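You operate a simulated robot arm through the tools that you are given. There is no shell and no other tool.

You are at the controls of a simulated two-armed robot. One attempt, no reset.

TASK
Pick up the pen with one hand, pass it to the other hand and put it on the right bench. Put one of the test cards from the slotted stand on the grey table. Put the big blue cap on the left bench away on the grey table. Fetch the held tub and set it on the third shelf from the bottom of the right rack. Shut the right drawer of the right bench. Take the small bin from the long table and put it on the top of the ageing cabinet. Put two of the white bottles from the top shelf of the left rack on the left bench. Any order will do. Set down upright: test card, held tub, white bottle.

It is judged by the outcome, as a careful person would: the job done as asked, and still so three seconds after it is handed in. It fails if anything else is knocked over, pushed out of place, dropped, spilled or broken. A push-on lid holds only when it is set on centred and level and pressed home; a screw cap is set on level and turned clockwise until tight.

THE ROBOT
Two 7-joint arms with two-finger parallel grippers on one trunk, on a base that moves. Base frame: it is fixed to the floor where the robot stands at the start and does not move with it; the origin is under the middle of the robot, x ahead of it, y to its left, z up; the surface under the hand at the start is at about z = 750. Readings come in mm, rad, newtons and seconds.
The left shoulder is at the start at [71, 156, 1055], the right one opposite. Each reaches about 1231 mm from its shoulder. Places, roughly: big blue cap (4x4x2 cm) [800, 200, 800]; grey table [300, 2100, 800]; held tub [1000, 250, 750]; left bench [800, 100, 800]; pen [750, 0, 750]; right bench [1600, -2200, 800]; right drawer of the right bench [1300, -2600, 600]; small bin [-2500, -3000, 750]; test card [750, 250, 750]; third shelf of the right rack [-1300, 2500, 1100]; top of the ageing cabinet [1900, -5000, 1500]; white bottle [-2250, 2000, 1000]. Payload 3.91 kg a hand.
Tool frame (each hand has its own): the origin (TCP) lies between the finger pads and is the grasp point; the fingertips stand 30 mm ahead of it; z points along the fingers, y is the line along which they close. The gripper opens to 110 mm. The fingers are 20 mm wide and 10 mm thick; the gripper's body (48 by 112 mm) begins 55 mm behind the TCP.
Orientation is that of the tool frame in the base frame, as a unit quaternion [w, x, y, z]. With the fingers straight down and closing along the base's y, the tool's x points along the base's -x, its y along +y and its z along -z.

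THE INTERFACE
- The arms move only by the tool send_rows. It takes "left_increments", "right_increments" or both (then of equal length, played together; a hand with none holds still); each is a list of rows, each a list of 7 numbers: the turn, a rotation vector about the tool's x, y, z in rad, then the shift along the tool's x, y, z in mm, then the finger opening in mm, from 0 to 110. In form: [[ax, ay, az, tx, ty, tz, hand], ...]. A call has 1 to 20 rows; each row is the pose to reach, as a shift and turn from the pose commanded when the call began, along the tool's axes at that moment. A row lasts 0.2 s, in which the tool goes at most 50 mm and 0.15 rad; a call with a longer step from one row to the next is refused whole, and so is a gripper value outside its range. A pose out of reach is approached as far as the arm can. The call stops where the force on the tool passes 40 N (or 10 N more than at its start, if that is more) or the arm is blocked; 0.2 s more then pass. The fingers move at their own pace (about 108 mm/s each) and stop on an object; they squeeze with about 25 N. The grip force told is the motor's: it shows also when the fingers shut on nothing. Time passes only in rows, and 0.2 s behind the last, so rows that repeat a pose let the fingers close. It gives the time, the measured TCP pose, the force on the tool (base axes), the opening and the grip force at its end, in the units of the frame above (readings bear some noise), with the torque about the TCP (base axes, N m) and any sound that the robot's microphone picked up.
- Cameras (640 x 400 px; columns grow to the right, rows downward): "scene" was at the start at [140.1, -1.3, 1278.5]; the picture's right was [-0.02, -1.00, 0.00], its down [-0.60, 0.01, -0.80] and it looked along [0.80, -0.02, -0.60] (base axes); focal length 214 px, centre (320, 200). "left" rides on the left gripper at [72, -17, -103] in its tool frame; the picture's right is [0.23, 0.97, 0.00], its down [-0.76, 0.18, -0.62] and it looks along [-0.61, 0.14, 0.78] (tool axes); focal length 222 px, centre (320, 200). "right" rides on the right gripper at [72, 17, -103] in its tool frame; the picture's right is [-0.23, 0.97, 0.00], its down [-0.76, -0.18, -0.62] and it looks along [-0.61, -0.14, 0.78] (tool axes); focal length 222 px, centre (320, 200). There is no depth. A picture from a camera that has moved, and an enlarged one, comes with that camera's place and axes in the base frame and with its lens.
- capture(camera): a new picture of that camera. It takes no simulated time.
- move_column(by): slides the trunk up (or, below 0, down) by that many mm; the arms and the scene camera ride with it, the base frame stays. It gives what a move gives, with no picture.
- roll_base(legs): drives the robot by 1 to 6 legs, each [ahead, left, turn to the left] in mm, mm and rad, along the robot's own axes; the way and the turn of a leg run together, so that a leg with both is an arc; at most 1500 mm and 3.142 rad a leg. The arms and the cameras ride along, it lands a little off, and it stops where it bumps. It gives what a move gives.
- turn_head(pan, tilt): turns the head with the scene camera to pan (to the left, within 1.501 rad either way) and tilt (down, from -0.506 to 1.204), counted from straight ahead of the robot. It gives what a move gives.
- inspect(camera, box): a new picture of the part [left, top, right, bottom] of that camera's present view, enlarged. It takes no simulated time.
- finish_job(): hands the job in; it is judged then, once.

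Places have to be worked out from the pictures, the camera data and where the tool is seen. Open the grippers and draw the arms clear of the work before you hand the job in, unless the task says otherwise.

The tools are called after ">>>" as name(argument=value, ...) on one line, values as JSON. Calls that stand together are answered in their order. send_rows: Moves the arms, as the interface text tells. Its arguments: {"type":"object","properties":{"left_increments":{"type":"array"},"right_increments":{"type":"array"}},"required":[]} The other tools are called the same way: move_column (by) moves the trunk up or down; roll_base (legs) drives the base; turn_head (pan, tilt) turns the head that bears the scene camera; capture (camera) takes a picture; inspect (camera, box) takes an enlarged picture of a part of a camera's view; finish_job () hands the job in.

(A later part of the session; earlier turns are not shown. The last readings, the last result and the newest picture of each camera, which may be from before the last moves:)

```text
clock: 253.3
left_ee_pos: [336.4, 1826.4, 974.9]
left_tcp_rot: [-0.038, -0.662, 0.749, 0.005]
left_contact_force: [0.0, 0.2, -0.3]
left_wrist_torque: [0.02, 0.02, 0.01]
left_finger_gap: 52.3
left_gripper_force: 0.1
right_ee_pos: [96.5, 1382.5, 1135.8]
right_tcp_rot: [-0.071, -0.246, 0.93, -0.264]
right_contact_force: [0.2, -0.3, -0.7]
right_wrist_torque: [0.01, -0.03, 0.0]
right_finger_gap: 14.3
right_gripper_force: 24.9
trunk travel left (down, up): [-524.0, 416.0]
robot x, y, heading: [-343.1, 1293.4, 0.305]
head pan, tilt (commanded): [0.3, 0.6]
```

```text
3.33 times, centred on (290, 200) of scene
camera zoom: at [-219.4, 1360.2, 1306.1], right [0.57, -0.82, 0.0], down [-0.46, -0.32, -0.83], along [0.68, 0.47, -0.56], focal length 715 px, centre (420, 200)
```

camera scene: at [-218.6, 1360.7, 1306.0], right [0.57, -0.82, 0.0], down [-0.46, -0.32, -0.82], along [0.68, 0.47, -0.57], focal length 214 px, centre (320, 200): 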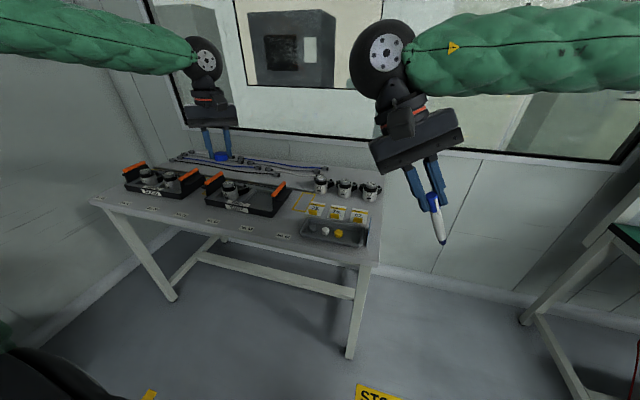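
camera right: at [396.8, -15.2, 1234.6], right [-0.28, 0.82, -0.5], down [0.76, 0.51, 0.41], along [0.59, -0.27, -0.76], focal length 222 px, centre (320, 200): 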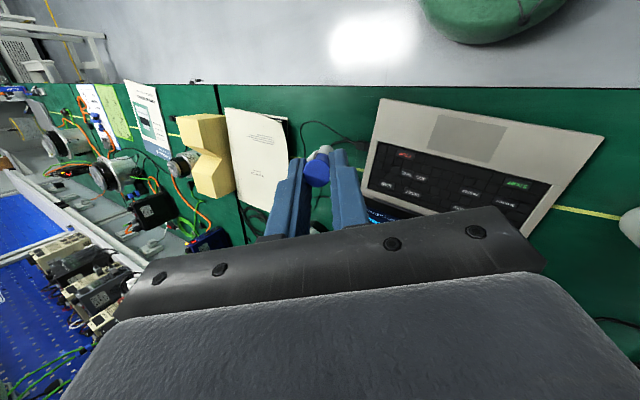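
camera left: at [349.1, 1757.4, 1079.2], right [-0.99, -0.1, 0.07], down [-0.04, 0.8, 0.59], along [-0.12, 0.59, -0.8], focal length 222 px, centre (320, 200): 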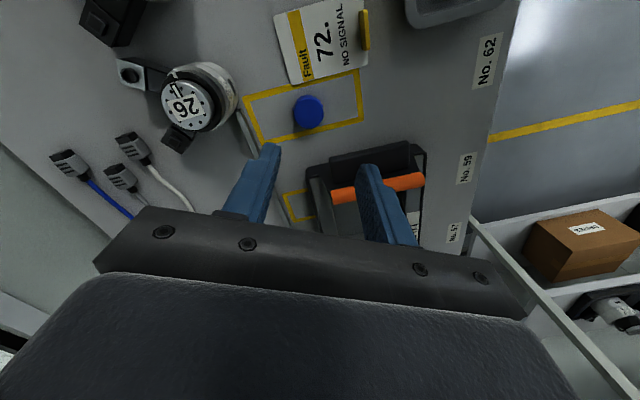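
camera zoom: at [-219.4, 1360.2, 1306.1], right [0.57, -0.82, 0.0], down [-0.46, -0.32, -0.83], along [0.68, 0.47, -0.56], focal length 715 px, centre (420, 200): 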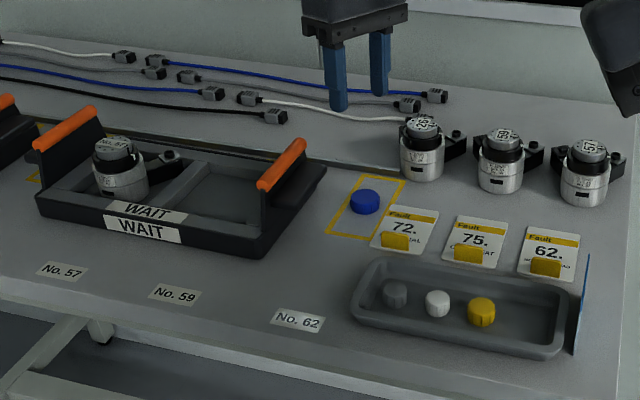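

The cap rests on the grey table and the card still stands. Next is the pen handover: I bring the left hand back to a standard vertical pose, and back the base off the table.

>>> send_rows(left_increments=[[0, 0, 0, 3, 3, -40, 52], [0.0025, -0.008, 0.114, 20, 18, -62, 52], [0.005, -0.0159, 0.228, 40, 33, -82, 52], [0.0075, -0.0239, 0.3421, 60, 48, -100, 52], [0.01, -0.0318, 0.4561, 80, 63, -118, 52], [0.0125, -0.0398, 0.5701, 100, 78, -134, 52], [0.015, -0.0477, 0.6841, 120, 93, -148, 52], [0.0176, -0.0557, 0.7981, 140, 108, -162, 52], [0.02, -0.0636, 0.9122, 160, 123, -175, 52], [0.0226, -0.0716, 1.0262, 180.8, 138.5, -187.8, 52], [0.0251, -0.0795, 1.1402, 180.8, 138.5, -187.8, 52]])

>>> roll_base(legs=[[-250, -250, 0]])

>>> turn_head(pan=0.0, tilt=0.5)

>>> capture(camera="scene")

```text
clock: 255.7
left_ee_pos: [192.5, 1673.9, 1177.3]
left_tcp_rot: [0.001, -0.151, 0.988, -0.001]
left_contact_force: [-0.6, 0.1, -0.9]
left_wrist_torque: [0.01, 0.02, 0.03]
left_finger_gap: 51.9
left_gripper_force: 0.0
right_ee_pos: [99.5, 1382.6, 1135.4]
right_tcp_rot: [-0.073, -0.246, 0.93, -0.265]
right_contact_force: [-0.5, -0.5, -0.5]
right_wrist_torque: [-0.03, 0.02, -0.03]
right_finger_gap: 14.2
right_gripper_force: 25.1
trunk travel left (down, up): [-524.0, 416.0]
robot x, y, heading: [-337.8, 1298.0, 0.303]
head pan, tilt (commanded): [0.3, 0.6]
```

```text
clock: 258.0
left_ee_pos: [26.2, 1356.3, 1179.2]
left_tcp_rot: [0.002, -0.151, 0.988, 0.001]
left_contact_force: [0.0, 0.0, 0.9]
left_wrist_torque: [0.0, -0.02, -0.05]
left_finger_gap: 52.0
left_gripper_force: 0.2
right_ee_pos: [-66.6, 1065.0, 1135.8]
right_tcp_rot: [-0.072, -0.245, 0.93, -0.264]
right_contact_force: [-1.2, 0.0, -0.9]
right_wrist_torque: [0.03, 0.01, 0.04]
right_finger_gap: 14.3
right_gripper_force: 24.1
trunk travel left (down, up): [-524.0, 416.0]
robot x, y, heading: [-506.0, 977.9, 0.305]
head pan, tilt (commanded): [0.3, 0.6]
```

```text
clock: 258.8
left_ee_pos: [26.2, 1357.5, 1176.7]
left_tcp_rot: [0.0, -0.152, 0.988, 0.0]
left_contact_force: [-0.5, 0.7, -0.4]
left_wrist_torque: [-0.04, -0.01, 0.02]
left_finger_gap: 52.1
left_gripper_force: 0.1
right_ee_pos: [-64.6, 1066.1, 1135.6]
right_tcp_rot: [-0.072, -0.245, 0.93, -0.264]
right_contact_force: [0.7, 0.0, -0.5]
right_wrist_torque: [-0.02, 0.03, 0.02]
right_finger_gap: 14.2
right_gripper_force: 25.4
trunk travel left (down, up): [-524.0, 416.0]
robot x, y, heading: [-508.3, 976.4, 0.308]
head pan, tilt (commanded): [0.0, 0.499]
```

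```text
taken
camera scene: at [-369.2, 1021.4, 1315.0], right [0.3, -0.95, 0.0], down [-0.46, -0.14, -0.88], along [0.84, 0.26, -0.48], focal length 214 px, centre (320, 200)
```

scene: 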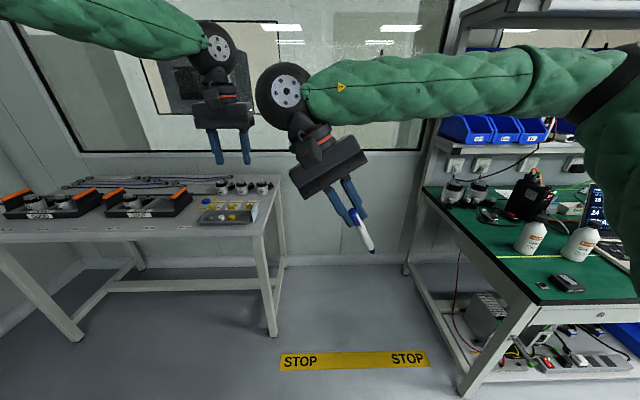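

In free space now. I rotate the right hand so the pen lies horizontal and points forward, and lift the left hand slightly out of the way.

>>> send_rows(right_increments=[[-0.0285, -0.1331, 0.0464, -13, 12.1, -4.6, 5], [-0.0571, -0.2661, 0.0929, -26, 24.3, -9.1, 5], [-0.0856, -0.3992, 0.1393, -39, 36.4, -13.7, 5], [-0.1141, -0.5322, 0.1857, -52, 48.5, -18.3, 5], [-0.1427, -0.6653, 0.2321, -65, 60.6, -22.9, 5], [-0.1712, -0.7983, 0.2786, -78, 72.8, -27.4, 5], [-0.1998, -0.9314, 0.325, -91, 84.9, -32, 5], [-0.2283, -1.0644, 0.3714, -104, 97, -36.6, 5], [-0.2568, -1.1975, 0.4178, -117, 109, -41.2, 5], [-0.2854, -1.3305, 0.4643, -130, 121.3, -45.7, 5], [-0.3139, -1.4636, 0.5107, -142.7, 133.4, -50.3, 5]], left_increments=[[0, 0, 0, 0, 10, -10, 52], [0, 0, 0, 0, 20, -20, 52], [0, 0, 0, 0, 30, -30, 52], [0, 0, 0, 0, 40, -40, 52], [0, 0, 0, 0, 50, -50, 52], [0, 0, 0, 0, 60, -60, 52], [0, 0, 0, 0, 70, -60, 52], [0, 0, 0, 0, 80, -60, 52], [0, 0, 0, 0, 80, -60, 52], [0, 0, 0, 0, 80, -60, 52], [0, 0, 0, 0, 80, -60, 52]])

>>> capture(camera="scene")

>>> capture(camera="left")

>>> capture(camera="right")

```text
clock: 261.2
left_ee_pos: [2.3, 1432.8, 1238.6]
left_tcp_rot: [0.002, -0.152, 0.988, -0.001]
left_contact_force: [0.1, 0.1, 0.9]
left_wrist_torque: [-0.01, -0.02, 0.0]
left_finger_gap: 51.9
left_gripper_force: 0.1
right_ee_pos: [-6.8, 1249.1, 1079.0]
right_tcp_rot: [0.587, -0.123, 0.795, 0.09]
right_contact_force: [0.5, -0.7, -0.5]
right_wrist_torque: [-0.01, 0.05, -0.01]
right_finger_gap: 14.3
right_gripper_force: 25.4
trunk travel left (down, up): [-524.0, 416.0]
robot x, y, heading: [-507.3, 979.6, 0.302]
head pan, tilt (commanded): [0.0, 0.499]
```

```text
taken
camera scene: at [-369.6, 1021.8, 1315.1], right [0.3, -0.95, 0.0], down [-0.46, -0.14, -0.88], along [0.84, 0.26, -0.48], focal length 214 px, centre (320, 200)
```

scene: 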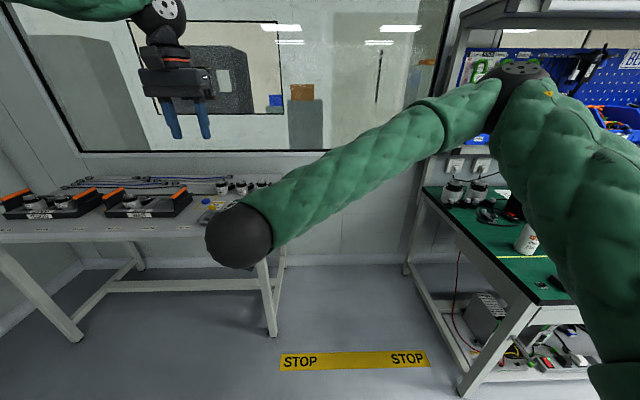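

```text
taken
camera left: at [-62.8, 1395.1, 1338.8], right [-0.51, 0.86, 0.0], down [0.67, 0.4, 0.62], along [0.54, 0.32, -0.78], focal length 222 px, centre (320, 200)
```

left: 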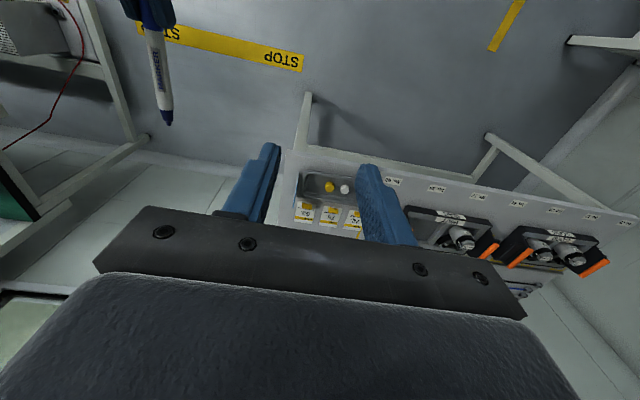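

```text
taken
camera right: at [-125.5, 1229.5, 1038.5], right [-0.23, 0.95, 0.22], down [-0.3, -0.28, 0.91], along [0.93, 0.14, 0.35], focal length 222 px, centre (320, 200)
```

right: 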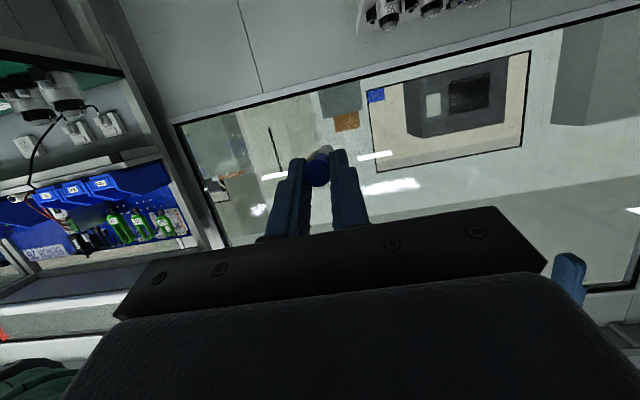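

The pen now lies level, pointing forward, with about 94 mm free beyond the right fingertips. I bring the left hand above its free part.

>>> send_rows(left_increments=[[0, 0, 0, -7, -43, 14, 52], [0, 0, 0, -14, -86, 29, 52], [0, 0, 0, -20, -129, 43, 52], [0, 0, 0, -27, -172, 58, 52], [0, 0, 0, -27, -172, 58, 52]])

>>> capture(camera="left")

>>> inspect(camera="left", box=[220, 60, 440, 240])

```text
clock: 262.4
left_ee_pos: [77.9, 1276.5, 1182.1]
left_tcp_rot: [0.001, -0.152, 0.988, -0.001]
left_contact_force: [-0.3, 0.8, 0.0]
left_wrist_torque: [0.01, -0.01, 0.02]
left_finger_gap: 52.0
left_gripper_force: 0.0
right_ee_pos: [-8.3, 1248.4, 1079.6]
right_tcp_rot: [0.588, -0.123, 0.794, 0.091]
right_contact_force: [-0.7, 0.4, -0.3]
right_wrist_torque: [0.02, -0.02, -0.01]
right_finger_gap: 14.2
right_gripper_force: 25.0
trunk travel left (down, up): [-524.0, 416.0]
robot x, y, heading: [-510.5, 979.8, 0.308]
head pan, tilt (commanded): [0.0, 0.499]
```

```text
taken
camera left: at [14.0, 1238.4, 1283.8], right [-0.51, 0.86, 0.0], down [0.67, 0.4, 0.63], along [0.54, 0.32, -0.78], focal length 222 px, centre (320, 200)
```

left: 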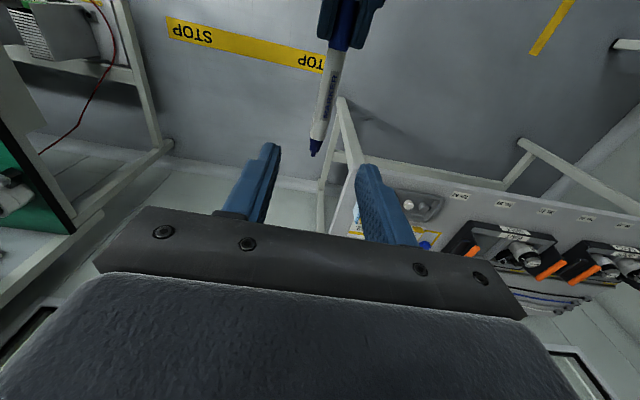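

```text
2.22 times, centred on (330, 150) of left
camera zoom: at [14.0, 1238.4, 1283.8], right [-0.51, 0.86, 0.0], down [0.67, 0.4, 0.63], along [0.54, 0.32, -0.78], focal length 494 px, centre (298, 311)
```

zoom: 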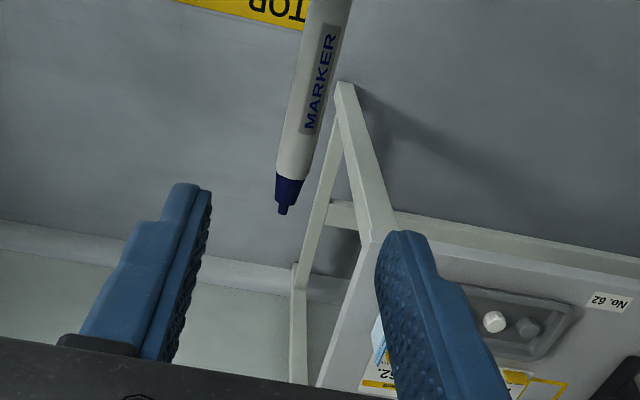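

The marker lies within 2–3 mm of the left hand's centre plane. I lower the left hand 99 mm around it and close.

>>> send_rows(left_increments=[[0, 0, 0, 0, 1.2, 35, 52], [0, 0, 0, 0, 2.5, 70, 52], [0, 0, 0, 0, 2.5, 98, 52], [0, 0, 0, 0, 2.5, 98, 52]])

>>> inspect(camera="left", box=[220, 60, 440, 240])

```text
clock: 263.4
left_ee_pos: [79.0, 1277.9, 1081.6]
left_tcp_rot: [0.002, -0.152, 0.988, 0.001]
left_contact_force: [0.0, -0.6, -0.4]
left_wrist_torque: [0.0, 0.01, -0.03]
left_finger_gap: 51.9
left_gripper_force: 0.0
right_ee_pos: [-7.0, 1249.0, 1078.4]
right_tcp_rot: [0.586, -0.124, 0.795, 0.091]
right_contact_force: [0.6, -0.6, 0.4]
right_wrist_torque: [0.01, 0.01, -0.01]
right_finger_gap: 13.9
right_gripper_force: 24.9
trunk travel left (down, up): [-524.0, 416.0]
robot x, y, heading: [-510.1, 976.1, 0.303]
head pan, tilt (commanded): [0.0, 0.499]
```

```text
2.22 times, centred on (330, 150) of left
camera zoom: at [12.9, 1240.3, 1183.1], right [-0.51, 0.86, 0.0], down [0.67, 0.4, 0.63], along [0.54, 0.32, -0.78], focal length 494 px, centre (298, 311)
```

zoom: 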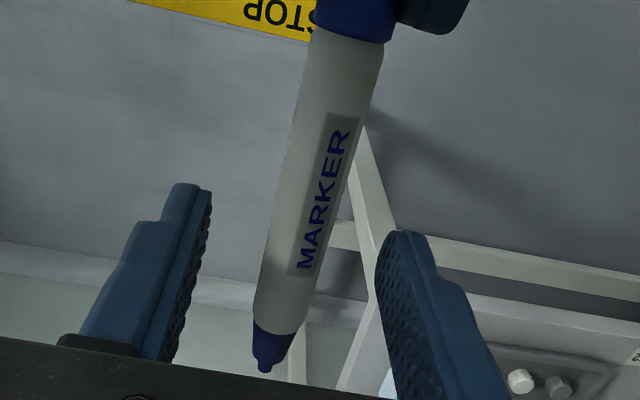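

The barrel is between the left fingers. I close the left gripper, then open the right one.

>>> send_rows(left_increments=[[0, 0, 0, 0, 0, 0, 30], [0, 0, 0, 0, 0, 0, 15], [0, 0, 0, 0, 0, 0, 5], [0, 0, 0, 0, 0, 0, 5], [0, 0, 0, 0, 0, 0, 5]])

>>> inspect(camera="left", box=[220, 60, 440, 240])

```text
clock: 264.6
left_ee_pos: [78.4, 1277.6, 1080.9]
left_tcp_rot: [0.001, -0.152, 0.988, 0.0]
left_contact_force: [5.3, -12.9, -1.4]
left_wrist_torque: [-0.06, -0.1, 0.41]
left_finger_gap: 14.6
left_gripper_force: 25.1
right_ee_pos: [-8.3, 1248.4, 1077.6]
right_tcp_rot: [0.587, -0.122, 0.796, 0.089]
right_contact_force: [-5.3, 12.0, 2.4]
right_wrist_torque: [0.1, 0.01, 0.74]
right_finger_gap: 14.2
right_gripper_force: 24.8
trunk travel left (down, up): [-524.0, 416.0]
robot x, y, heading: [-506.0, 978.3, 0.304]
head pan, tilt (commanded): [0.0, 0.499]
```

```text
2.22 times, centred on (330, 150) of left
camera zoom: at [13.5, 1240.4, 1183.0], right [-0.51, 0.86, 0.0], down [0.67, 0.4, 0.62], along [0.54, 0.32, -0.78], focal length 494 px, centre (298, 311)
```

zoom: 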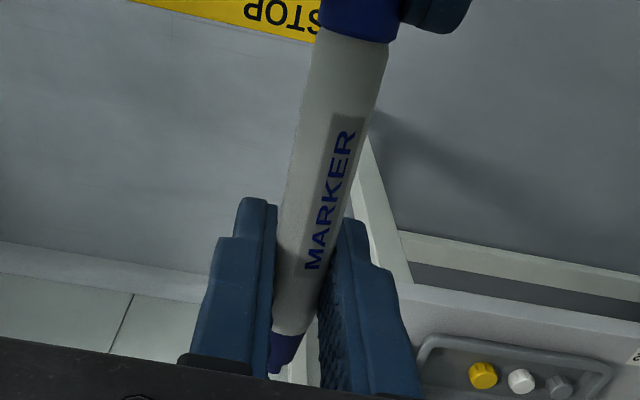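

Both hands hold the marker. I open the right hand and draw it back along its axis.

>>> send_rows(right_increments=[[0, 0, 0, 0, 0, 0, 22], [0, 0, 0, 0, 0, 0, 45], [0, 0, 0, 0, 0, 0, 50]])

>>> send_rows(right_increments=[[0, 0, 0, 0, 0, -25, 50], [0, 0, 0, 0, 0, -60, 50], [0, 0, 0, 0, -30, -85, 50], [0, 0, 0, 0, -70, -95, 50], [0, 0, 0, 0, -110, -95, 50]])

>>> capture(camera="left")

>>> capture(camera="scene")

```text
clock: 265.4
left_ee_pos: [77.8, 1278.3, 1082.0]
left_tcp_rot: [0.001, -0.151, 0.988, 0.001]
left_contact_force: [-0.5, -0.3, 0.2]
left_wrist_torque: [0.03, 0.02, 0.02]
left_finger_gap: 14.4
left_gripper_force: 24.8
right_ee_pos: [-6.9, 1248.7, 1077.8]
right_tcp_rot: [0.586, -0.123, 0.796, 0.09]
right_contact_force: [-0.5, 0.1, -0.1]
right_wrist_torque: [0.01, -0.01, 0.03]
right_finger_gap: 49.8
right_gripper_force: 0.0
trunk travel left (down, up): [-524.0, 416.0]
robot x, y, heading: [-507.1, 978.1, 0.311]
head pan, tilt (commanded): [0.0, 0.499]
```

```text
clock: 266.6
left_ee_pos: [78.9, 1277.3, 1081.5]
left_tcp_rot: [0.001, -0.152, 0.988, 0.0]
left_contact_force: [-0.5, -0.9, -0.3]
left_wrist_torque: [0.06, 0.01, -0.01]
left_finger_gap: 14.0
left_gripper_force: 24.7
right_ee_pos: [-38.0, 1171.9, 1123.0]
right_tcp_rot: [0.587, -0.122, 0.795, 0.09]
right_contact_force: [-0.3, -0.6, -0.1]
right_wrist_torque: [0.04, 0.02, 0.02]
right_finger_gap: 50.1
right_gripper_force: 0.0
right hand out of reach, approached as far as the arm can: row 4, 5
trunk travel left (down, up): [-524.0, 416.0]
robot x, y, heading: [-507.4, 980.5, 0.302]
head pan, tilt (commanded): [0.0, 0.499]
```

```text
taken
camera left: at [13.9, 1238.9, 1183.1], right [-0.51, 0.86, 0.0], down [0.67, 0.4, 0.63], along [0.54, 0.32, -0.78], focal length 222 px, centre (320, 200)
```

left: 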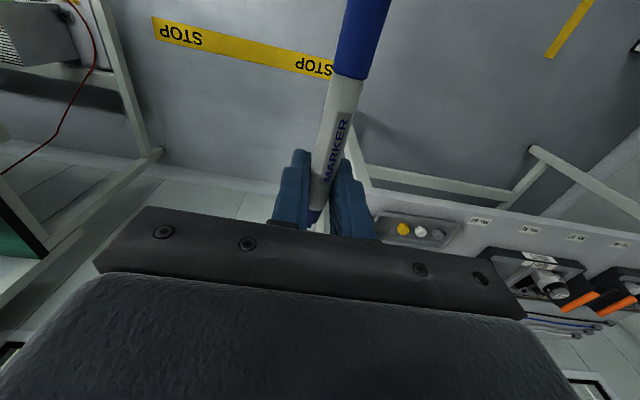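

```text
taken
camera scene: at [-368.7, 1019.2, 1315.1], right [0.3, -0.95, 0.0], down [-0.46, -0.14, -0.88], along [0.84, 0.26, -0.48], focal length 214 px, centre (320, 200)
```

scene: 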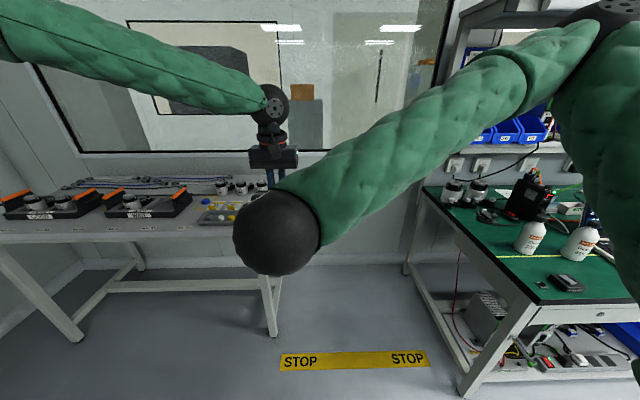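

The marker is now in the left hand. I move the right hand away to the right and relax its pitch.

>>> send_rows(right_increments=[[0, 0.05, 0, -5, -36, -2, 50], [0, 0.15, 0, -10, -72, -3, 50], [0, 0.25, 0, -15, -108, -4, 50], [0, 0.36, 0, -20, -144, -6, 50], [0, 0.47, 0, -25, -180, -8, 50], [0, 0.58, 0, -30, -216, -9, 50], [0, 0.68, 0, -35, -252, -10, 50], [0, 0.77, 0, -38, -288, -12, 50]])

>>> turn_head(pan=-0.9, tilt=0.4)

>>> capture(camera="scene")

```text
clock: 268.4
left_ee_pos: [78.5, 1278.0, 1082.1]
left_tcp_rot: [0.002, -0.153, 0.988, 0.0]
left_contact_force: [-1.4, -0.3, -0.2]
left_wrist_torque: [0.02, -0.03, -0.02]
left_finger_gap: 14.1
left_gripper_force: 25.0
right_ee_pos: [50.4, 900.6, 1163.8]
right_tcp_rot: [0.245, -0.149, 0.957, 0.038]
right_contact_force: [0.1, 0.3, -0.5]
right_wrist_torque: [0.01, 0.03, 0.02]
right_finger_gap: 50.1
right_gripper_force: 0.0
right hand out of reach, approached as far as the arm can: row 1, 2, 3, 4, 5
trunk travel left (down, up): [-524.0, 416.0]
robot x, y, heading: [-506.7, 981.2, 0.311]
head pan, tilt (commanded): [0.0, 0.499]
```

```text
clock: 269.6
left_ee_pos: [78.3, 1277.6, 1082.0]
left_tcp_rot: [0.001, -0.152, 0.988, 0.0]
left_contact_force: [0.0, 0.8, -0.4]
left_wrist_torque: [0.0, 0.01, 0.01]
left_finger_gap: 14.0
left_gripper_force: 25.3
right_ee_pos: [51.7, 901.7, 1163.0]
right_tcp_rot: [0.245, -0.148, 0.958, 0.037]
right_contact_force: [0.5, -0.5, -0.1]
right_wrist_torque: [-0.01, 0.02, 0.01]
right_finger_gap: 50.1
right_gripper_force: 0.1
trunk travel left (down, up): [-524.0, 416.0]
robot x, y, heading: [-506.5, 977.6, 0.306]
head pan, tilt (commanded): [-0.901, 0.4]
```

```text
taken
camera scene: at [-379.3, 941.6, 1324.2], right [-0.56, -0.83, 0.0], down [-0.32, 0.22, -0.92], along [0.76, -0.52, -0.39], focal length 214 px, centre (320, 200)
```

scene: 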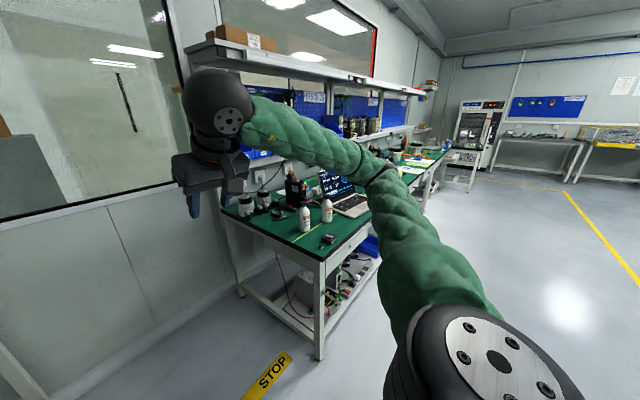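

The handover is done. Now I drive right along the benches toward the right bench, in stages, keeping both hands high and just in front of the bench edge.

>>> roll_base(legs=[[-70, -700, 0], [0, -700, 0]])

>>> turn_head(pan=-0.8, tilt=0.45)

>>> capture(camera="scene")

```text
clock: 277.1
left_ee_pos: [431.1, -118.2, 1079.8]
left_tcp_rot: [0.001, -0.144, 0.99, 0.0]
left_contact_force: [0.3, 0.5, 0.8]
left_wrist_torque: [0.02, 0.04, 0.0]
left_finger_gap: 13.9
left_gripper_force: 24.6
right_ee_pos: [398.1, -494.9, 1163.6]
right_tcp_rot: [0.246, -0.142, 0.958, 0.037]
right_contact_force: [-0.2, -1.2, -0.6]
right_wrist_torque: [0.02, 0.01, 0.01]
right_finger_gap: 50.0
right_gripper_force: 0.0
trunk travel left (down, up): [-524.0, 416.0]
robot x, y, heading: [-158.5, -406.6, 0.294]
head pan, tilt (commanded): [-0.901, 0.4]
```

```text
clock: 277.7
left_ee_pos: [430.5, -117.9, 1081.0]
left_tcp_rot: [0.002, -0.145, 0.989, 0.0]
left_contact_force: [0.3, -0.5, -0.6]
left_wrist_torque: [0.01, -0.04, 0.05]
left_finger_gap: 13.9
left_gripper_force: 25.1
right_ee_pos: [398.5, -495.0, 1164.4]
right_tcp_rot: [0.245, -0.142, 0.958, 0.036]
right_contact_force: [-0.3, -0.5, 0.1]
right_wrist_torque: [-0.03, 0.04, -0.03]
right_finger_gap: 50.3
right_gripper_force: 0.1
trunk travel left (down, up): [-524.0, 416.0]
robot x, y, heading: [-159.6, -409.3, 0.289]
head pan, tilt (commanded): [-0.799, 0.45]
```

```text
taken
camera scene: at [-27.6, -440.4, 1319.6], right [-0.49, -0.87, 0.0], down [-0.38, 0.21, -0.9], along [0.79, -0.44, -0.44], focal length 214 px, centre (320, 200)
```

scene: 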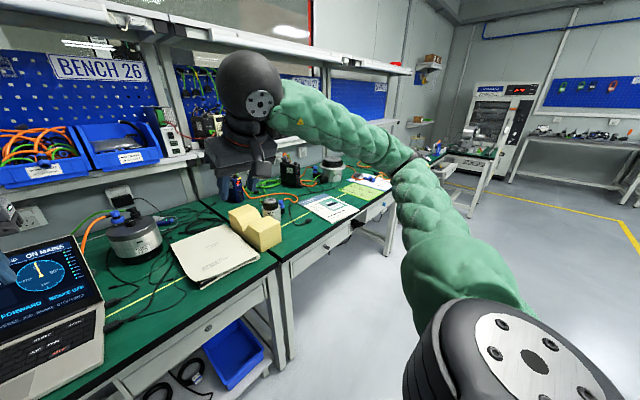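

I zoom on the benches ahead to identify the right bench and its open drawer.

>>> inspect(camera="scene", box=[220, 120, 520, 300])

>>> inspect(camera="scene", box=[380, 70, 540, 190])

```text
2.13 times, centred on (370, 210) of scene
camera zoom: at [-27.6, -440.4, 1319.6], right [-0.49, -0.87, 0.0], down [-0.38, 0.21, -0.9], along [0.79, -0.44, -0.44], focal length 458 px, centre (213, 179)
```

zoom: 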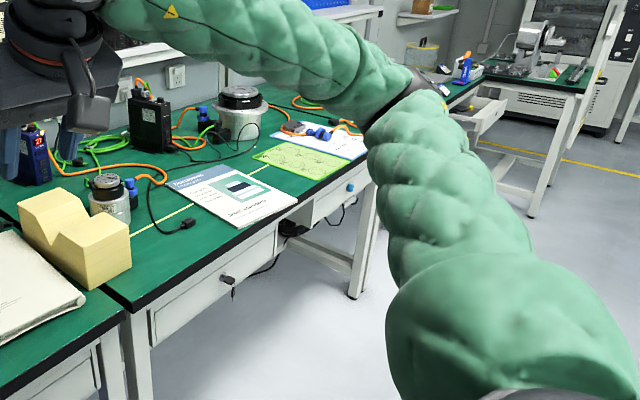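

```text
3.33 times, centred on (460, 130) of scene
camera zoom: at [-27.6, -440.4, 1319.6], right [-0.49, -0.87, 0.0], down [-0.38, 0.21, -0.9], along [0.79, -0.44, -0.44], focal length 715 px, centre (-147, 433)
```

zoom: 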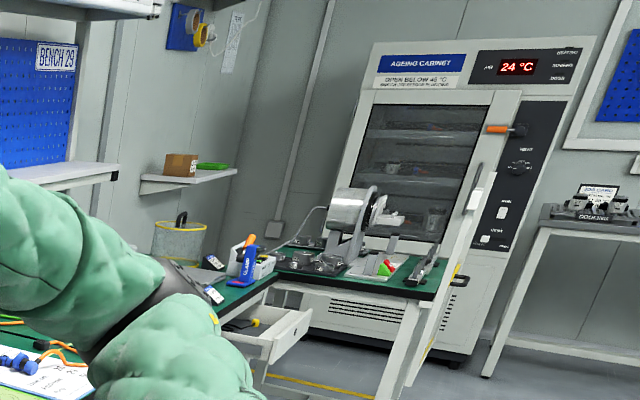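

The right bench with an open drawer lies further on, before the ageing cabinet. I drive another 1500 mm to the right.

>>> roll_base(legs=[[0, -750, 0.02], [0, -750, 0]])

>>> turn_head(pan=-0.4, tilt=0.45)

>>> capture(camera="scene")

```text
clock: 285.4
left_ee_pos: [866.8, -1527.4, 1080.1]
left_tcp_rot: [0.0, -0.154, 0.988, 0.0]
left_contact_force: [0.2, 0.7, 0.6]
left_wrist_torque: [0.0, 0.0, -0.04]
left_finger_gap: 14.3
left_gripper_force: 24.5
right_ee_pos: [841.0, -1903.3, 1162.9]
right_tcp_rot: [0.244, -0.15, 0.957, 0.038]
right_contact_force: [-0.3, -0.1, 0.6]
right_wrist_torque: [0.0, 0.02, 0.02]
right_finger_gap: 50.1
right_gripper_force: 0.1
trunk travel left (down, up): [-524.0, 416.0]
robot x, y, heading: [284.5, -1831.6, 0.305]
head pan, tilt (commanded): [-0.799, 0.45]
```

```text
clock: 286.3
left_ee_pos: [867.3, -1526.8, 1080.0]
left_tcp_rot: [0.0, -0.154, 0.988, 0.0]
left_contact_force: [0.6, 0.5, -0.3]
left_wrist_torque: [-0.05, 0.0, 0.01]
left_finger_gap: 14.0
left_gripper_force: 24.6
right_ee_pos: [841.2, -1903.5, 1163.5]
right_tcp_rot: [0.245, -0.15, 0.957, 0.038]
right_contact_force: [0.4, 0.0, 0.1]
right_wrist_torque: [0.0, 0.03, -0.01]
right_finger_gap: 49.8
right_gripper_force: 0.0
trunk travel left (down, up): [-524.0, 416.0]
robot x, y, heading: [284.0, -1829.3, 0.307]
head pan, tilt (commanded): [-0.4, 0.45]
```

```text
taken
camera scene: at [425.3, -1821.3, 1319.6], right [-0.09, -1.0, 0.0], down [-0.43, 0.04, -0.9], along [0.9, -0.08, -0.44], focal length 214 px, centre (320, 200)
```

scene: 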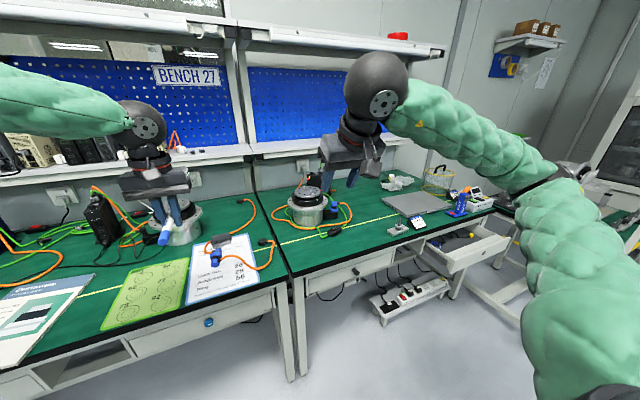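

This is the right bench, with its right drawer standing open. I zoom in for the details.

>>> inspect(camera="scene", box=[270, 160, 530, 330])

>>> inspect(camera="scene", box=[400, 200, 530, 300])

```text
2.35 times, centred on (400, 245) of scene
camera zoom: at [425.3, -1821.3, 1319.6], right [-0.09, -1.0, 0.0], down [-0.43, 0.04, -0.9], along [0.9, -0.08, -0.44], focal length 505 px, centre (132, 94)
```

zoom: 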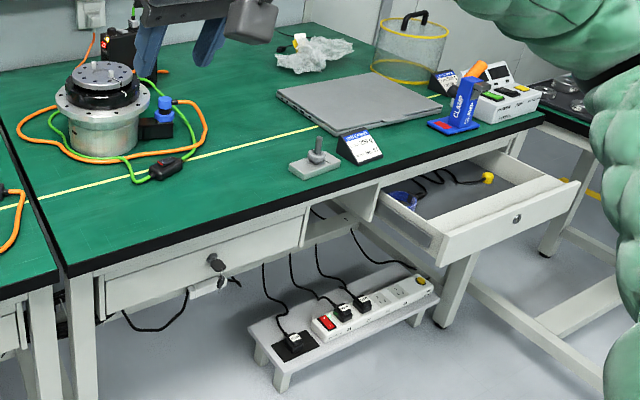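

```text
4.00 times, centred on (465, 250) of scene
camera zoom: at [425.3, -1821.3, 1319.6], right [-0.09, -1.0, 0.0], down [-0.43, 0.04, -0.9], along [0.9, -0.08, -0.44], focal length 858 px, centre (-260, 0)
```

zoom: 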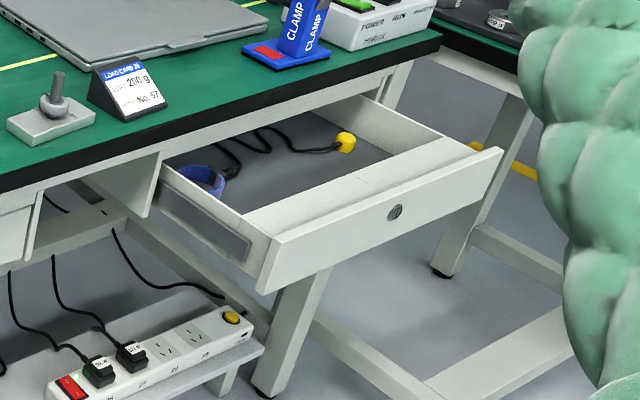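

I choose the free green area at about room (460,−2250) for the pen, clear of motor, cables and the load card. I drive 530 mm right and 105 mm forward.

>>> roll_base(legs=[[0, -530, 0], [105, 0, 0]])

>>> turn_head(pan=0.1, tilt=0.55)

>>> capture(camera="scene")

>>> capture(camera="left")

```text
clock: 290.1
left_ee_pos: [1132.6, -2007.1, 1079.6]
left_tcp_rot: [0.001, -0.146, 0.989, 0.001]
left_contact_force: [0.6, 1.4, -0.4]
left_wrist_torque: [-0.02, 0.03, -0.01]
left_finger_gap: 14.2
left_gripper_force: 24.7
right_ee_pos: [1101.0, -2382.7, 1162.9]
right_tcp_rot: [0.244, -0.142, 0.959, 0.035]
right_contact_force: [0.9, -0.1, 0.2]
right_wrist_torque: [0.0, 0.0, 0.01]
right_finger_gap: 50.2
right_gripper_force: 0.1
trunk travel left (down, up): [-524.0, 416.0]
robot x, y, heading: [542.3, -2302.8, 0.292]
head pan, tilt (commanded): [-0.4, 0.45]
```

```text
clock: 291.1
left_ee_pos: [1131.6, -2007.7, 1080.3]
left_tcp_rot: [0.001, -0.146, 0.989, 0.001]
left_contact_force: [0.1, -0.1, 0.4]
left_wrist_torque: [-0.03, 0.02, 0.01]
left_finger_gap: 14.1
left_gripper_force: 24.9
right_ee_pos: [1100.5, -2383.4, 1163.8]
right_tcp_rot: [0.246, -0.142, 0.958, 0.035]
right_contact_force: [0.5, 0.3, 0.0]
right_wrist_torque: [-0.01, 0.01, -0.01]
right_finger_gap: 50.0
right_gripper_force: 0.2
trunk travel left (down, up): [-524.0, 416.0]
robot x, y, heading: [539.6, -2303.0, 0.294]
head pan, tilt (commanded): [0.099, 0.55]
```

```text
taken
camera scene: at [676.8, -2250.5, 1310.5], right [0.38, -0.92, 0.0], down [-0.48, -0.2, -0.85], along [0.79, 0.32, -0.52], focal length 214 px, centre (320, 200)
```

scene: 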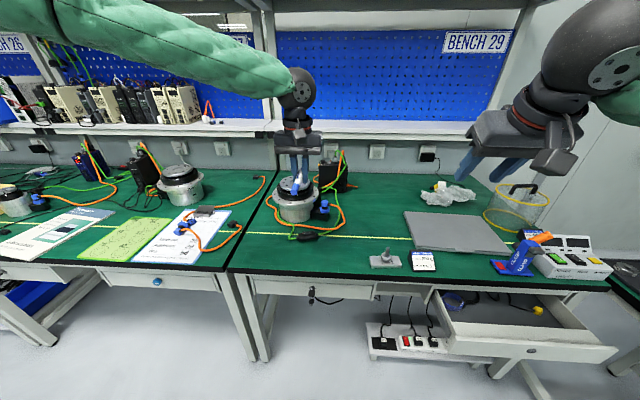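

```text
taken
camera left: at [1066.2, -2043.8, 1182.8], right [-0.5, 0.87, 0.0], down [0.68, 0.39, 0.62], along [0.54, 0.31, -0.78], focal length 222 px, centre (320, 200)
```

left: 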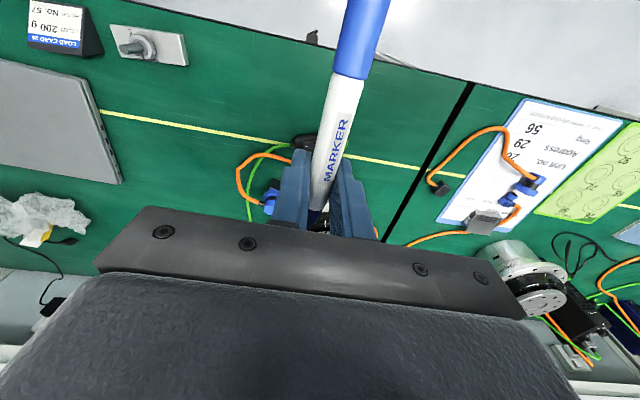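

The marker would overhang the front edge here and cables are near, so I shift 90 mm right and 40 mm forward, then lower the trunk.

>>> roll_base(legs=[[40, -90, 0.01]])

>>> move_column(by=-220)

>>> capture(camera="scene")

>>> capture(camera="left")

```text
clock: 292.2
left_ee_pos: [1194.4, -2074.7, 1079.8]
left_tcp_rot: [0.001, -0.152, 0.988, 0.001]
left_contact_force: [1.0, 1.2, -0.4]
left_wrist_torque: [0.04, -0.01, 0.01]
left_finger_gap: 14.0
left_gripper_force: 25.0
right_ee_pos: [1164.9, -2450.7, 1162.8]
right_tcp_rot: [0.245, -0.148, 0.957, 0.038]
right_contact_force: [-0.1, -0.4, -0.6]
right_wrist_torque: [0.02, 0.0, -0.01]
right_finger_gap: 49.9
right_gripper_force: 0.1
trunk travel left (down, up): [-524.0, 416.0]
robot x, y, heading: [608.2, -2372.5, 0.3]
head pan, tilt (commanded): [0.099, 0.55]
```

```text
clock: 294.5
left_ee_pos: [1192.0, -2073.6, 861.7]
left_tcp_rot: [0.001, -0.152, 0.988, 0.0]
left_contact_force: [0.4, -0.9, -0.7]
left_wrist_torque: [0.02, 0.01, -0.01]
left_finger_gap: 13.9
left_gripper_force: 24.7
right_ee_pos: [1164.0, -2451.6, 944.1]
right_tcp_rot: [0.245, -0.148, 0.957, 0.037]
right_contact_force: [0.3, -0.7, 0.6]
right_wrist_torque: [-0.01, -0.01, -0.01]
right_finger_gap: 50.1
right_gripper_force: 0.1
trunk travel left (down, up): [-304.0, 636.0]
robot x, y, heading: [608.2, -2372.2, 0.303]
head pan, tilt (commanded): [0.099, 0.55]
```

```text
taken
camera scene: at [739.9, -2322.7, 1090.7], right [0.39, -0.92, 0.0], down [-0.48, -0.21, -0.85], along [0.78, 0.33, -0.52], focal length 214 px, centre (320, 200)
```

scene: 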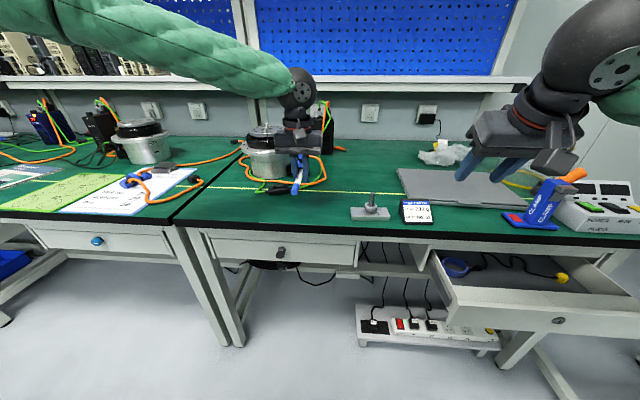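

```text
taken
camera left: at [1127.0, -2111.4, 963.1], right [-0.51, 0.86, 0.0], down [0.67, 0.4, 0.62], along [0.54, 0.32, -0.78], focal length 222 px, centre (320, 200)
```

left: 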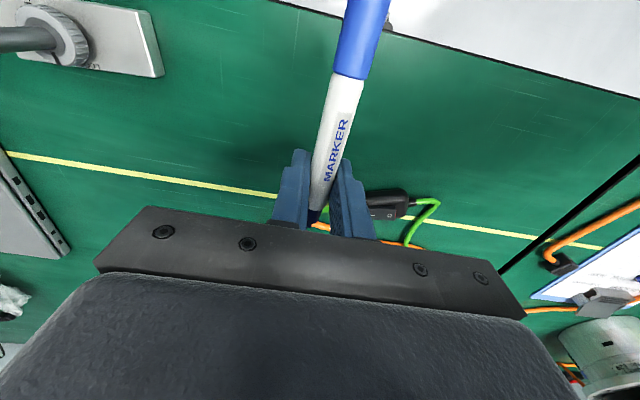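

The marker will lie between x' 403 and 533, clear of the switch and cables. I lower with the trunk toward the bench in steps.

>>> move_column(by=-70)

>>> inspect(camera="left", box=[230, 60, 430, 240])

>>> move_column(by=-6)

```text
clock: 295.6
left_ee_pos: [1192.2, -2074.0, 790.9]
left_tcp_rot: [0.001, -0.151, 0.988, 0.0]
left_contact_force: [-0.6, -0.1, -0.7]
left_wrist_torque: [-0.01, -0.03, -0.05]
left_finger_gap: 13.9
left_gripper_force: 24.8
right_ee_pos: [1164.7, -2450.1, 874.4]
right_tcp_rot: [0.245, -0.148, 0.957, 0.036]
right_contact_force: [-0.2, -0.5, -0.2]
right_wrist_torque: [0.0, 0.0, 0.0]
right_finger_gap: 49.8
right_gripper_force: 0.1
trunk travel left (down, up): [-234.0, 706.0]
robot x, y, heading: [604.0, -2370.3, 0.304]
head pan, tilt (commanded): [0.099, 0.55]
```

```text
2.22 times, centred on (330, 150) of left
camera zoom: at [1126.9, -2111.5, 893.3], right [-0.51, 0.86, 0.0], down [0.67, 0.4, 0.62], along [0.54, 0.32, -0.78], focal length 494 px, centre (298, 311)
```

zoom: 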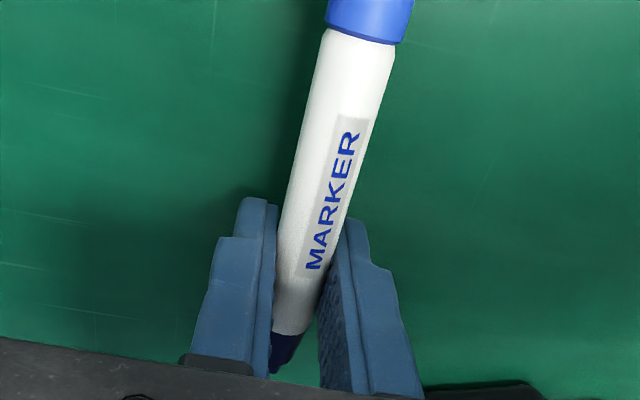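

```text
clock: 296.1
left_ee_pos: [1192.6, -2073.8, 784.0]
left_tcp_rot: [0.001, -0.151, 0.989, 0.0]
left_contact_force: [-0.7, 0.2, -0.9]
left_wrist_torque: [-0.03, 0.0, 0.01]
left_finger_gap: 14.0
left_gripper_force: 25.2
right_ee_pos: [1164.6, -2450.3, 868.5]
right_tcp_rot: [0.244, -0.147, 0.958, 0.037]
right_contact_force: [0.1, 0.3, 1.1]
right_wrist_torque: [0.05, 0.01, -0.02]
right_finger_gap: 50.2
right_gripper_force: 0.0
trunk travel left (down, up): [-228.0, 712.0]
robot x, y, heading: [607.2, -2372.8, 0.3]
head pan, tilt (commanded): [0.099, 0.55]
```

I step down further until the fingertips just touch the bench.

>>> move_column(by=-3)

>>> move_column(by=-2)

```text
clock: 296.7
left_ee_pos: [1191.6, -2074.6, 781.1]
left_tcp_rot: [0.001, -0.152, 0.988, 0.0]
left_contact_force: [0.2, 0.5, 0.6]
left_wrist_torque: [-0.02, 0.01, -0.01]
left_finger_gap: 14.1
left_gripper_force: 24.8
right_ee_pos: [1163.8, -2448.8, 866.0]
right_tcp_rot: [0.246, -0.148, 0.957, 0.037]
right_contact_force: [0.1, -0.1, 0.0]
right_wrist_torque: [-0.01, 0.01, -0.03]
right_finger_gap: 50.3
right_gripper_force: 0.0
trunk travel left (down, up): [-225.0, 715.0]
robot x, y, heading: [611.1, -2374.6, 0.303]
head pan, tilt (commanded): [0.099, 0.55]
```

```text
clock: 297.2
left_ee_pos: [1191.6, -2073.8, 780.6]
left_tcp_rot: [0.001, -0.153, 0.988, 0.0]
left_contact_force: [0.0, 0.6, 0.3]
left_wrist_torque: [0.01, 0.04, -0.01]
left_finger_gap: 14.1
left_gripper_force: 24.7
right_ee_pos: [1165.6, -2450.3, 862.3]
right_tcp_rot: [0.245, -0.148, 0.958, 0.037]
right_contact_force: [-0.5, -0.2, -0.2]
right_wrist_torque: [0.02, 0.01, 0.02]
right_finger_gap: 50.0
right_gripper_force: 0.0
trunk travel left (down, up): [-223.0, 717.0]
robot x, y, heading: [601.7, -2372.3, 0.305]
head pan, tilt (commanded): [0.099, 0.55]
```

>>> move_column(by=-2)

```text
clock: 297.7
left_ee_pos: [1191.5, -2074.0, 778.9]
left_tcp_rot: [0.002, -0.152, 0.988, -0.001]
left_contact_force: [2.4, 4.4, 19.8]
left_wrist_torque: [0.22, 0.15, -0.23]
left_finger_gap: 13.8
left_gripper_force: 25.5
right_ee_pos: [1163.7, -2448.2, 861.7]
right_tcp_rot: [0.246, -0.148, 0.957, 0.037]
right_contact_force: [0.6, 0.4, -0.1]
right_wrist_torque: [0.01, 0.01, 0.01]
right_finger_gap: 50.1
right_gripper_force: 0.1
trunk travel left (down, up): [-221.0, 719.0]
robot x, y, heading: [602.5, -2375.5, 0.303]
head pan, tilt (commanded): [0.099, 0.55]
```

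Fingertips touch the bench. I ease up 1 mm and open the fingers to let the marker settle.

>>> move_column(by=1.5)

>>> send_rows(left_increments=[[0, 0, 0, 0, 0, 0, 18], [0, 0, 0, 0, 0, 0, 26], [0, 0, 0, 0, 0, 0, 36], [0, 0, 0, 0, 0, 0, 44], [0, 0, 0, 0, 0, 0, 44]])

>>> inspect(camera="left", box=[230, 60, 430, 240])

```text
clock: 298.2
left_ee_pos: [1192.5, -2073.4, 779.6]
left_tcp_rot: [0.002, -0.152, 0.988, 0.0]
left_contact_force: [5.8, 4.0, 15.1]
left_wrist_torque: [0.13, 0.02, 0.05]
left_finger_gap: 14.2
left_gripper_force: 25.2
right_ee_pos: [1164.4, -2450.1, 861.9]
right_tcp_rot: [0.244, -0.148, 0.958, 0.037]
right_contact_force: [-0.1, -0.2, -0.5]
right_wrist_torque: [-0.02, 0.01, 0.02]
right_finger_gap: 50.2
right_gripper_force: 0.1
trunk travel left (down, up): [-222.0, 718.0]
robot x, y, heading: [605.5, -2376.6, 0.307]
head pan, tilt (commanded): [0.099, 0.55]
```

```text
clock: 299.4
left_ee_pos: [1189.7, -2073.7, 780.0]
left_tcp_rot: [0.001, -0.151, 0.989, 0.0]
left_contact_force: [-4.5, -1.5, 11.3]
left_wrist_torque: [-0.06, 0.21, -0.01]
left_finger_gap: 42.6
left_gripper_force: 0.0
right_ee_pos: [1162.6, -2449.8, 862.1]
right_tcp_rot: [0.246, -0.148, 0.957, 0.037]
right_contact_force: [0.6, -0.2, 0.4]
right_wrist_torque: [0.03, -0.01, 0.03]
right_finger_gap: 49.9
right_gripper_force: 0.0
trunk travel left (down, up): [-222.0, 718.0]
robot x, y, heading: [607.6, -2371.4, 0.306]
head pan, tilt (commanded): [0.099, 0.55]
```

```text
2.22 times, centred on (330, 150) of left
camera zoom: at [1126.3, -2111.7, 881.8], right [-0.51, 0.86, 0.0], down [0.67, 0.4, 0.62], along [0.54, 0.32, -0.78], focal length 494 px, centre (298, 311)
```

zoom: 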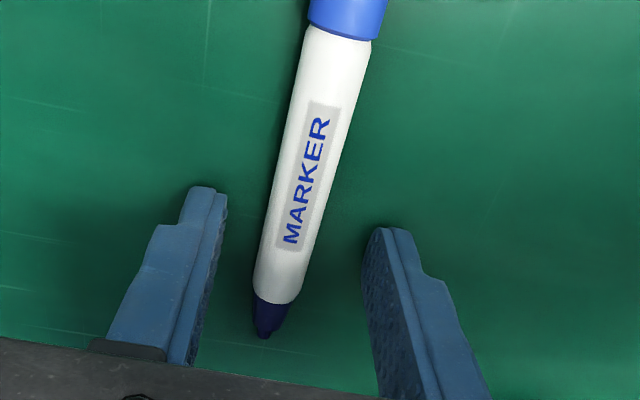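

The marker lies on the right bench. I raise the left hand straight up and check that it stays put.

>>> send_rows(left_increments=[[0, 0, 0, 0, 0, -20, 50], [0, 0, 0, 0, 0, -60, 55], [0, 0, 0, 0, 0, -105, 60], [0, 0, 0, 0, 0, -150, 60]])

>>> capture(camera="left")

>>> capture(camera="scene")

```text
clock: 300.4
left_ee_pos: [1193.7, -2075.8, 928.7]
left_tcp_rot: [0.001, -0.151, 0.988, 0.0]
left_contact_force: [0.1, 0.3, 0.1]
left_wrist_torque: [0.02, -0.02, -0.02]
left_finger_gap: 59.6
left_gripper_force: 0.1
right_ee_pos: [1165.9, -2449.9, 862.4]
right_tcp_rot: [0.245, -0.147, 0.958, 0.037]
right_contact_force: [-0.8, 0.5, 0.0]
right_wrist_torque: [0.0, 0.04, 0.04]
right_finger_gap: 50.1
right_gripper_force: 0.0
trunk travel left (down, up): [-222.0, 718.0]
robot x, y, heading: [609.3, -2370.2, 0.303]
head pan, tilt (commanded): [0.099, 0.55]
```

```text
taken
camera left: at [1129.3, -2113.0, 1030.6], right [-0.51, 0.86, 0.0], down [0.67, 0.4, 0.62], along [0.54, 0.32, -0.78], focal length 222 px, centre (320, 200)
```

left: 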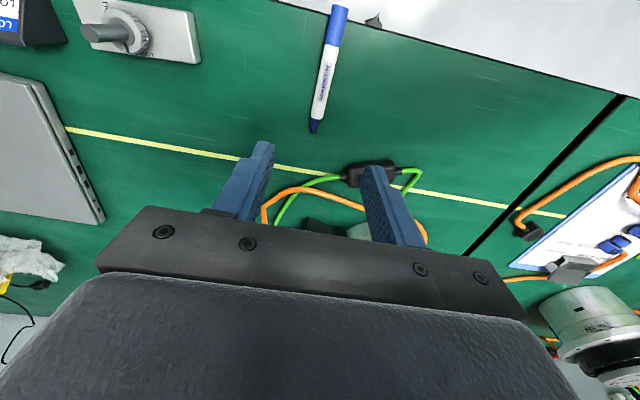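

```text
taken
camera scene: at [739.9, -2322.7, 1009.0], right [0.39, -0.92, 0.0], down [-0.48, -0.21, -0.85], along [0.78, 0.33, -0.52], focal length 214 px, centre (320, 200)
```

scene: 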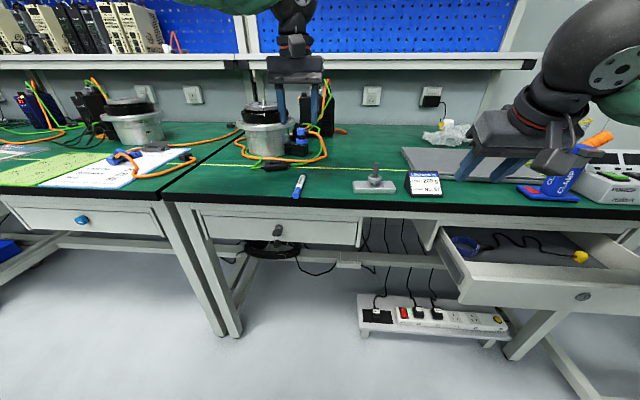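

The marker's rear end is very near the front edge. I go back down, re-grip it and move it about 45 mm further in.

>>> send_rows(left_increments=[[0, 0, 0, 0, 0, 45, 60], [0, 0, 0, 0, 0, 90, 60], [0, 0, 0, 0, 0, 130, 50], [0, 0, 0, 0, 0, 148, 45], [0, 0, 0, 0, 0, 148, 45]])

>>> inspect(camera="left", box=[230, 60, 430, 240])

```text
clock: 301.6
left_ee_pos: [1191.5, -2073.0, 779.6]
left_tcp_rot: [0.001, -0.152, 0.988, 0.0]
left_contact_force: [-0.8, 0.3, 0.3]
left_wrist_torque: [0.05, -0.01, -0.02]
left_finger_gap: 45.2
left_gripper_force: 0.3
right_ee_pos: [1163.5, -2449.9, 862.5]
right_tcp_rot: [0.245, -0.148, 0.957, 0.038]
right_contact_force: [0.2, -0.8, 0.3]
right_wrist_torque: [0.02, 0.05, 0.02]
right_finger_gap: 50.3
right_gripper_force: 0.1
trunk travel left (down, up): [-222.0, 718.0]
robot x, y, heading: [612.4, -2371.3, 0.308]
head pan, tilt (commanded): [0.099, 0.55]
```

```text
2.22 times, centred on (330, 150) of left
camera zoom: at [1127.0, -2110.6, 881.9], right [-0.51, 0.86, 0.0], down [0.67, 0.4, 0.62], along [0.54, 0.32, -0.78], focal length 494 px, centre (298, 311)
```

zoom: 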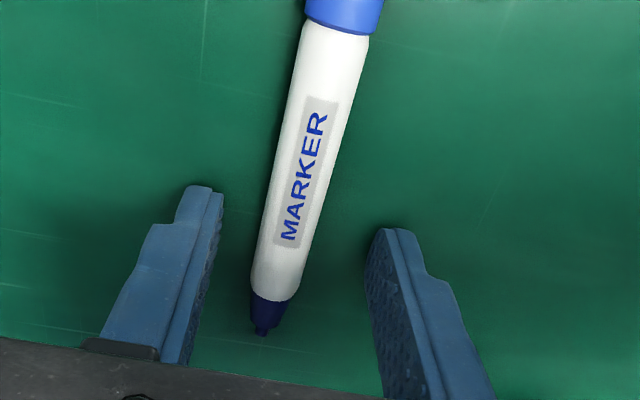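

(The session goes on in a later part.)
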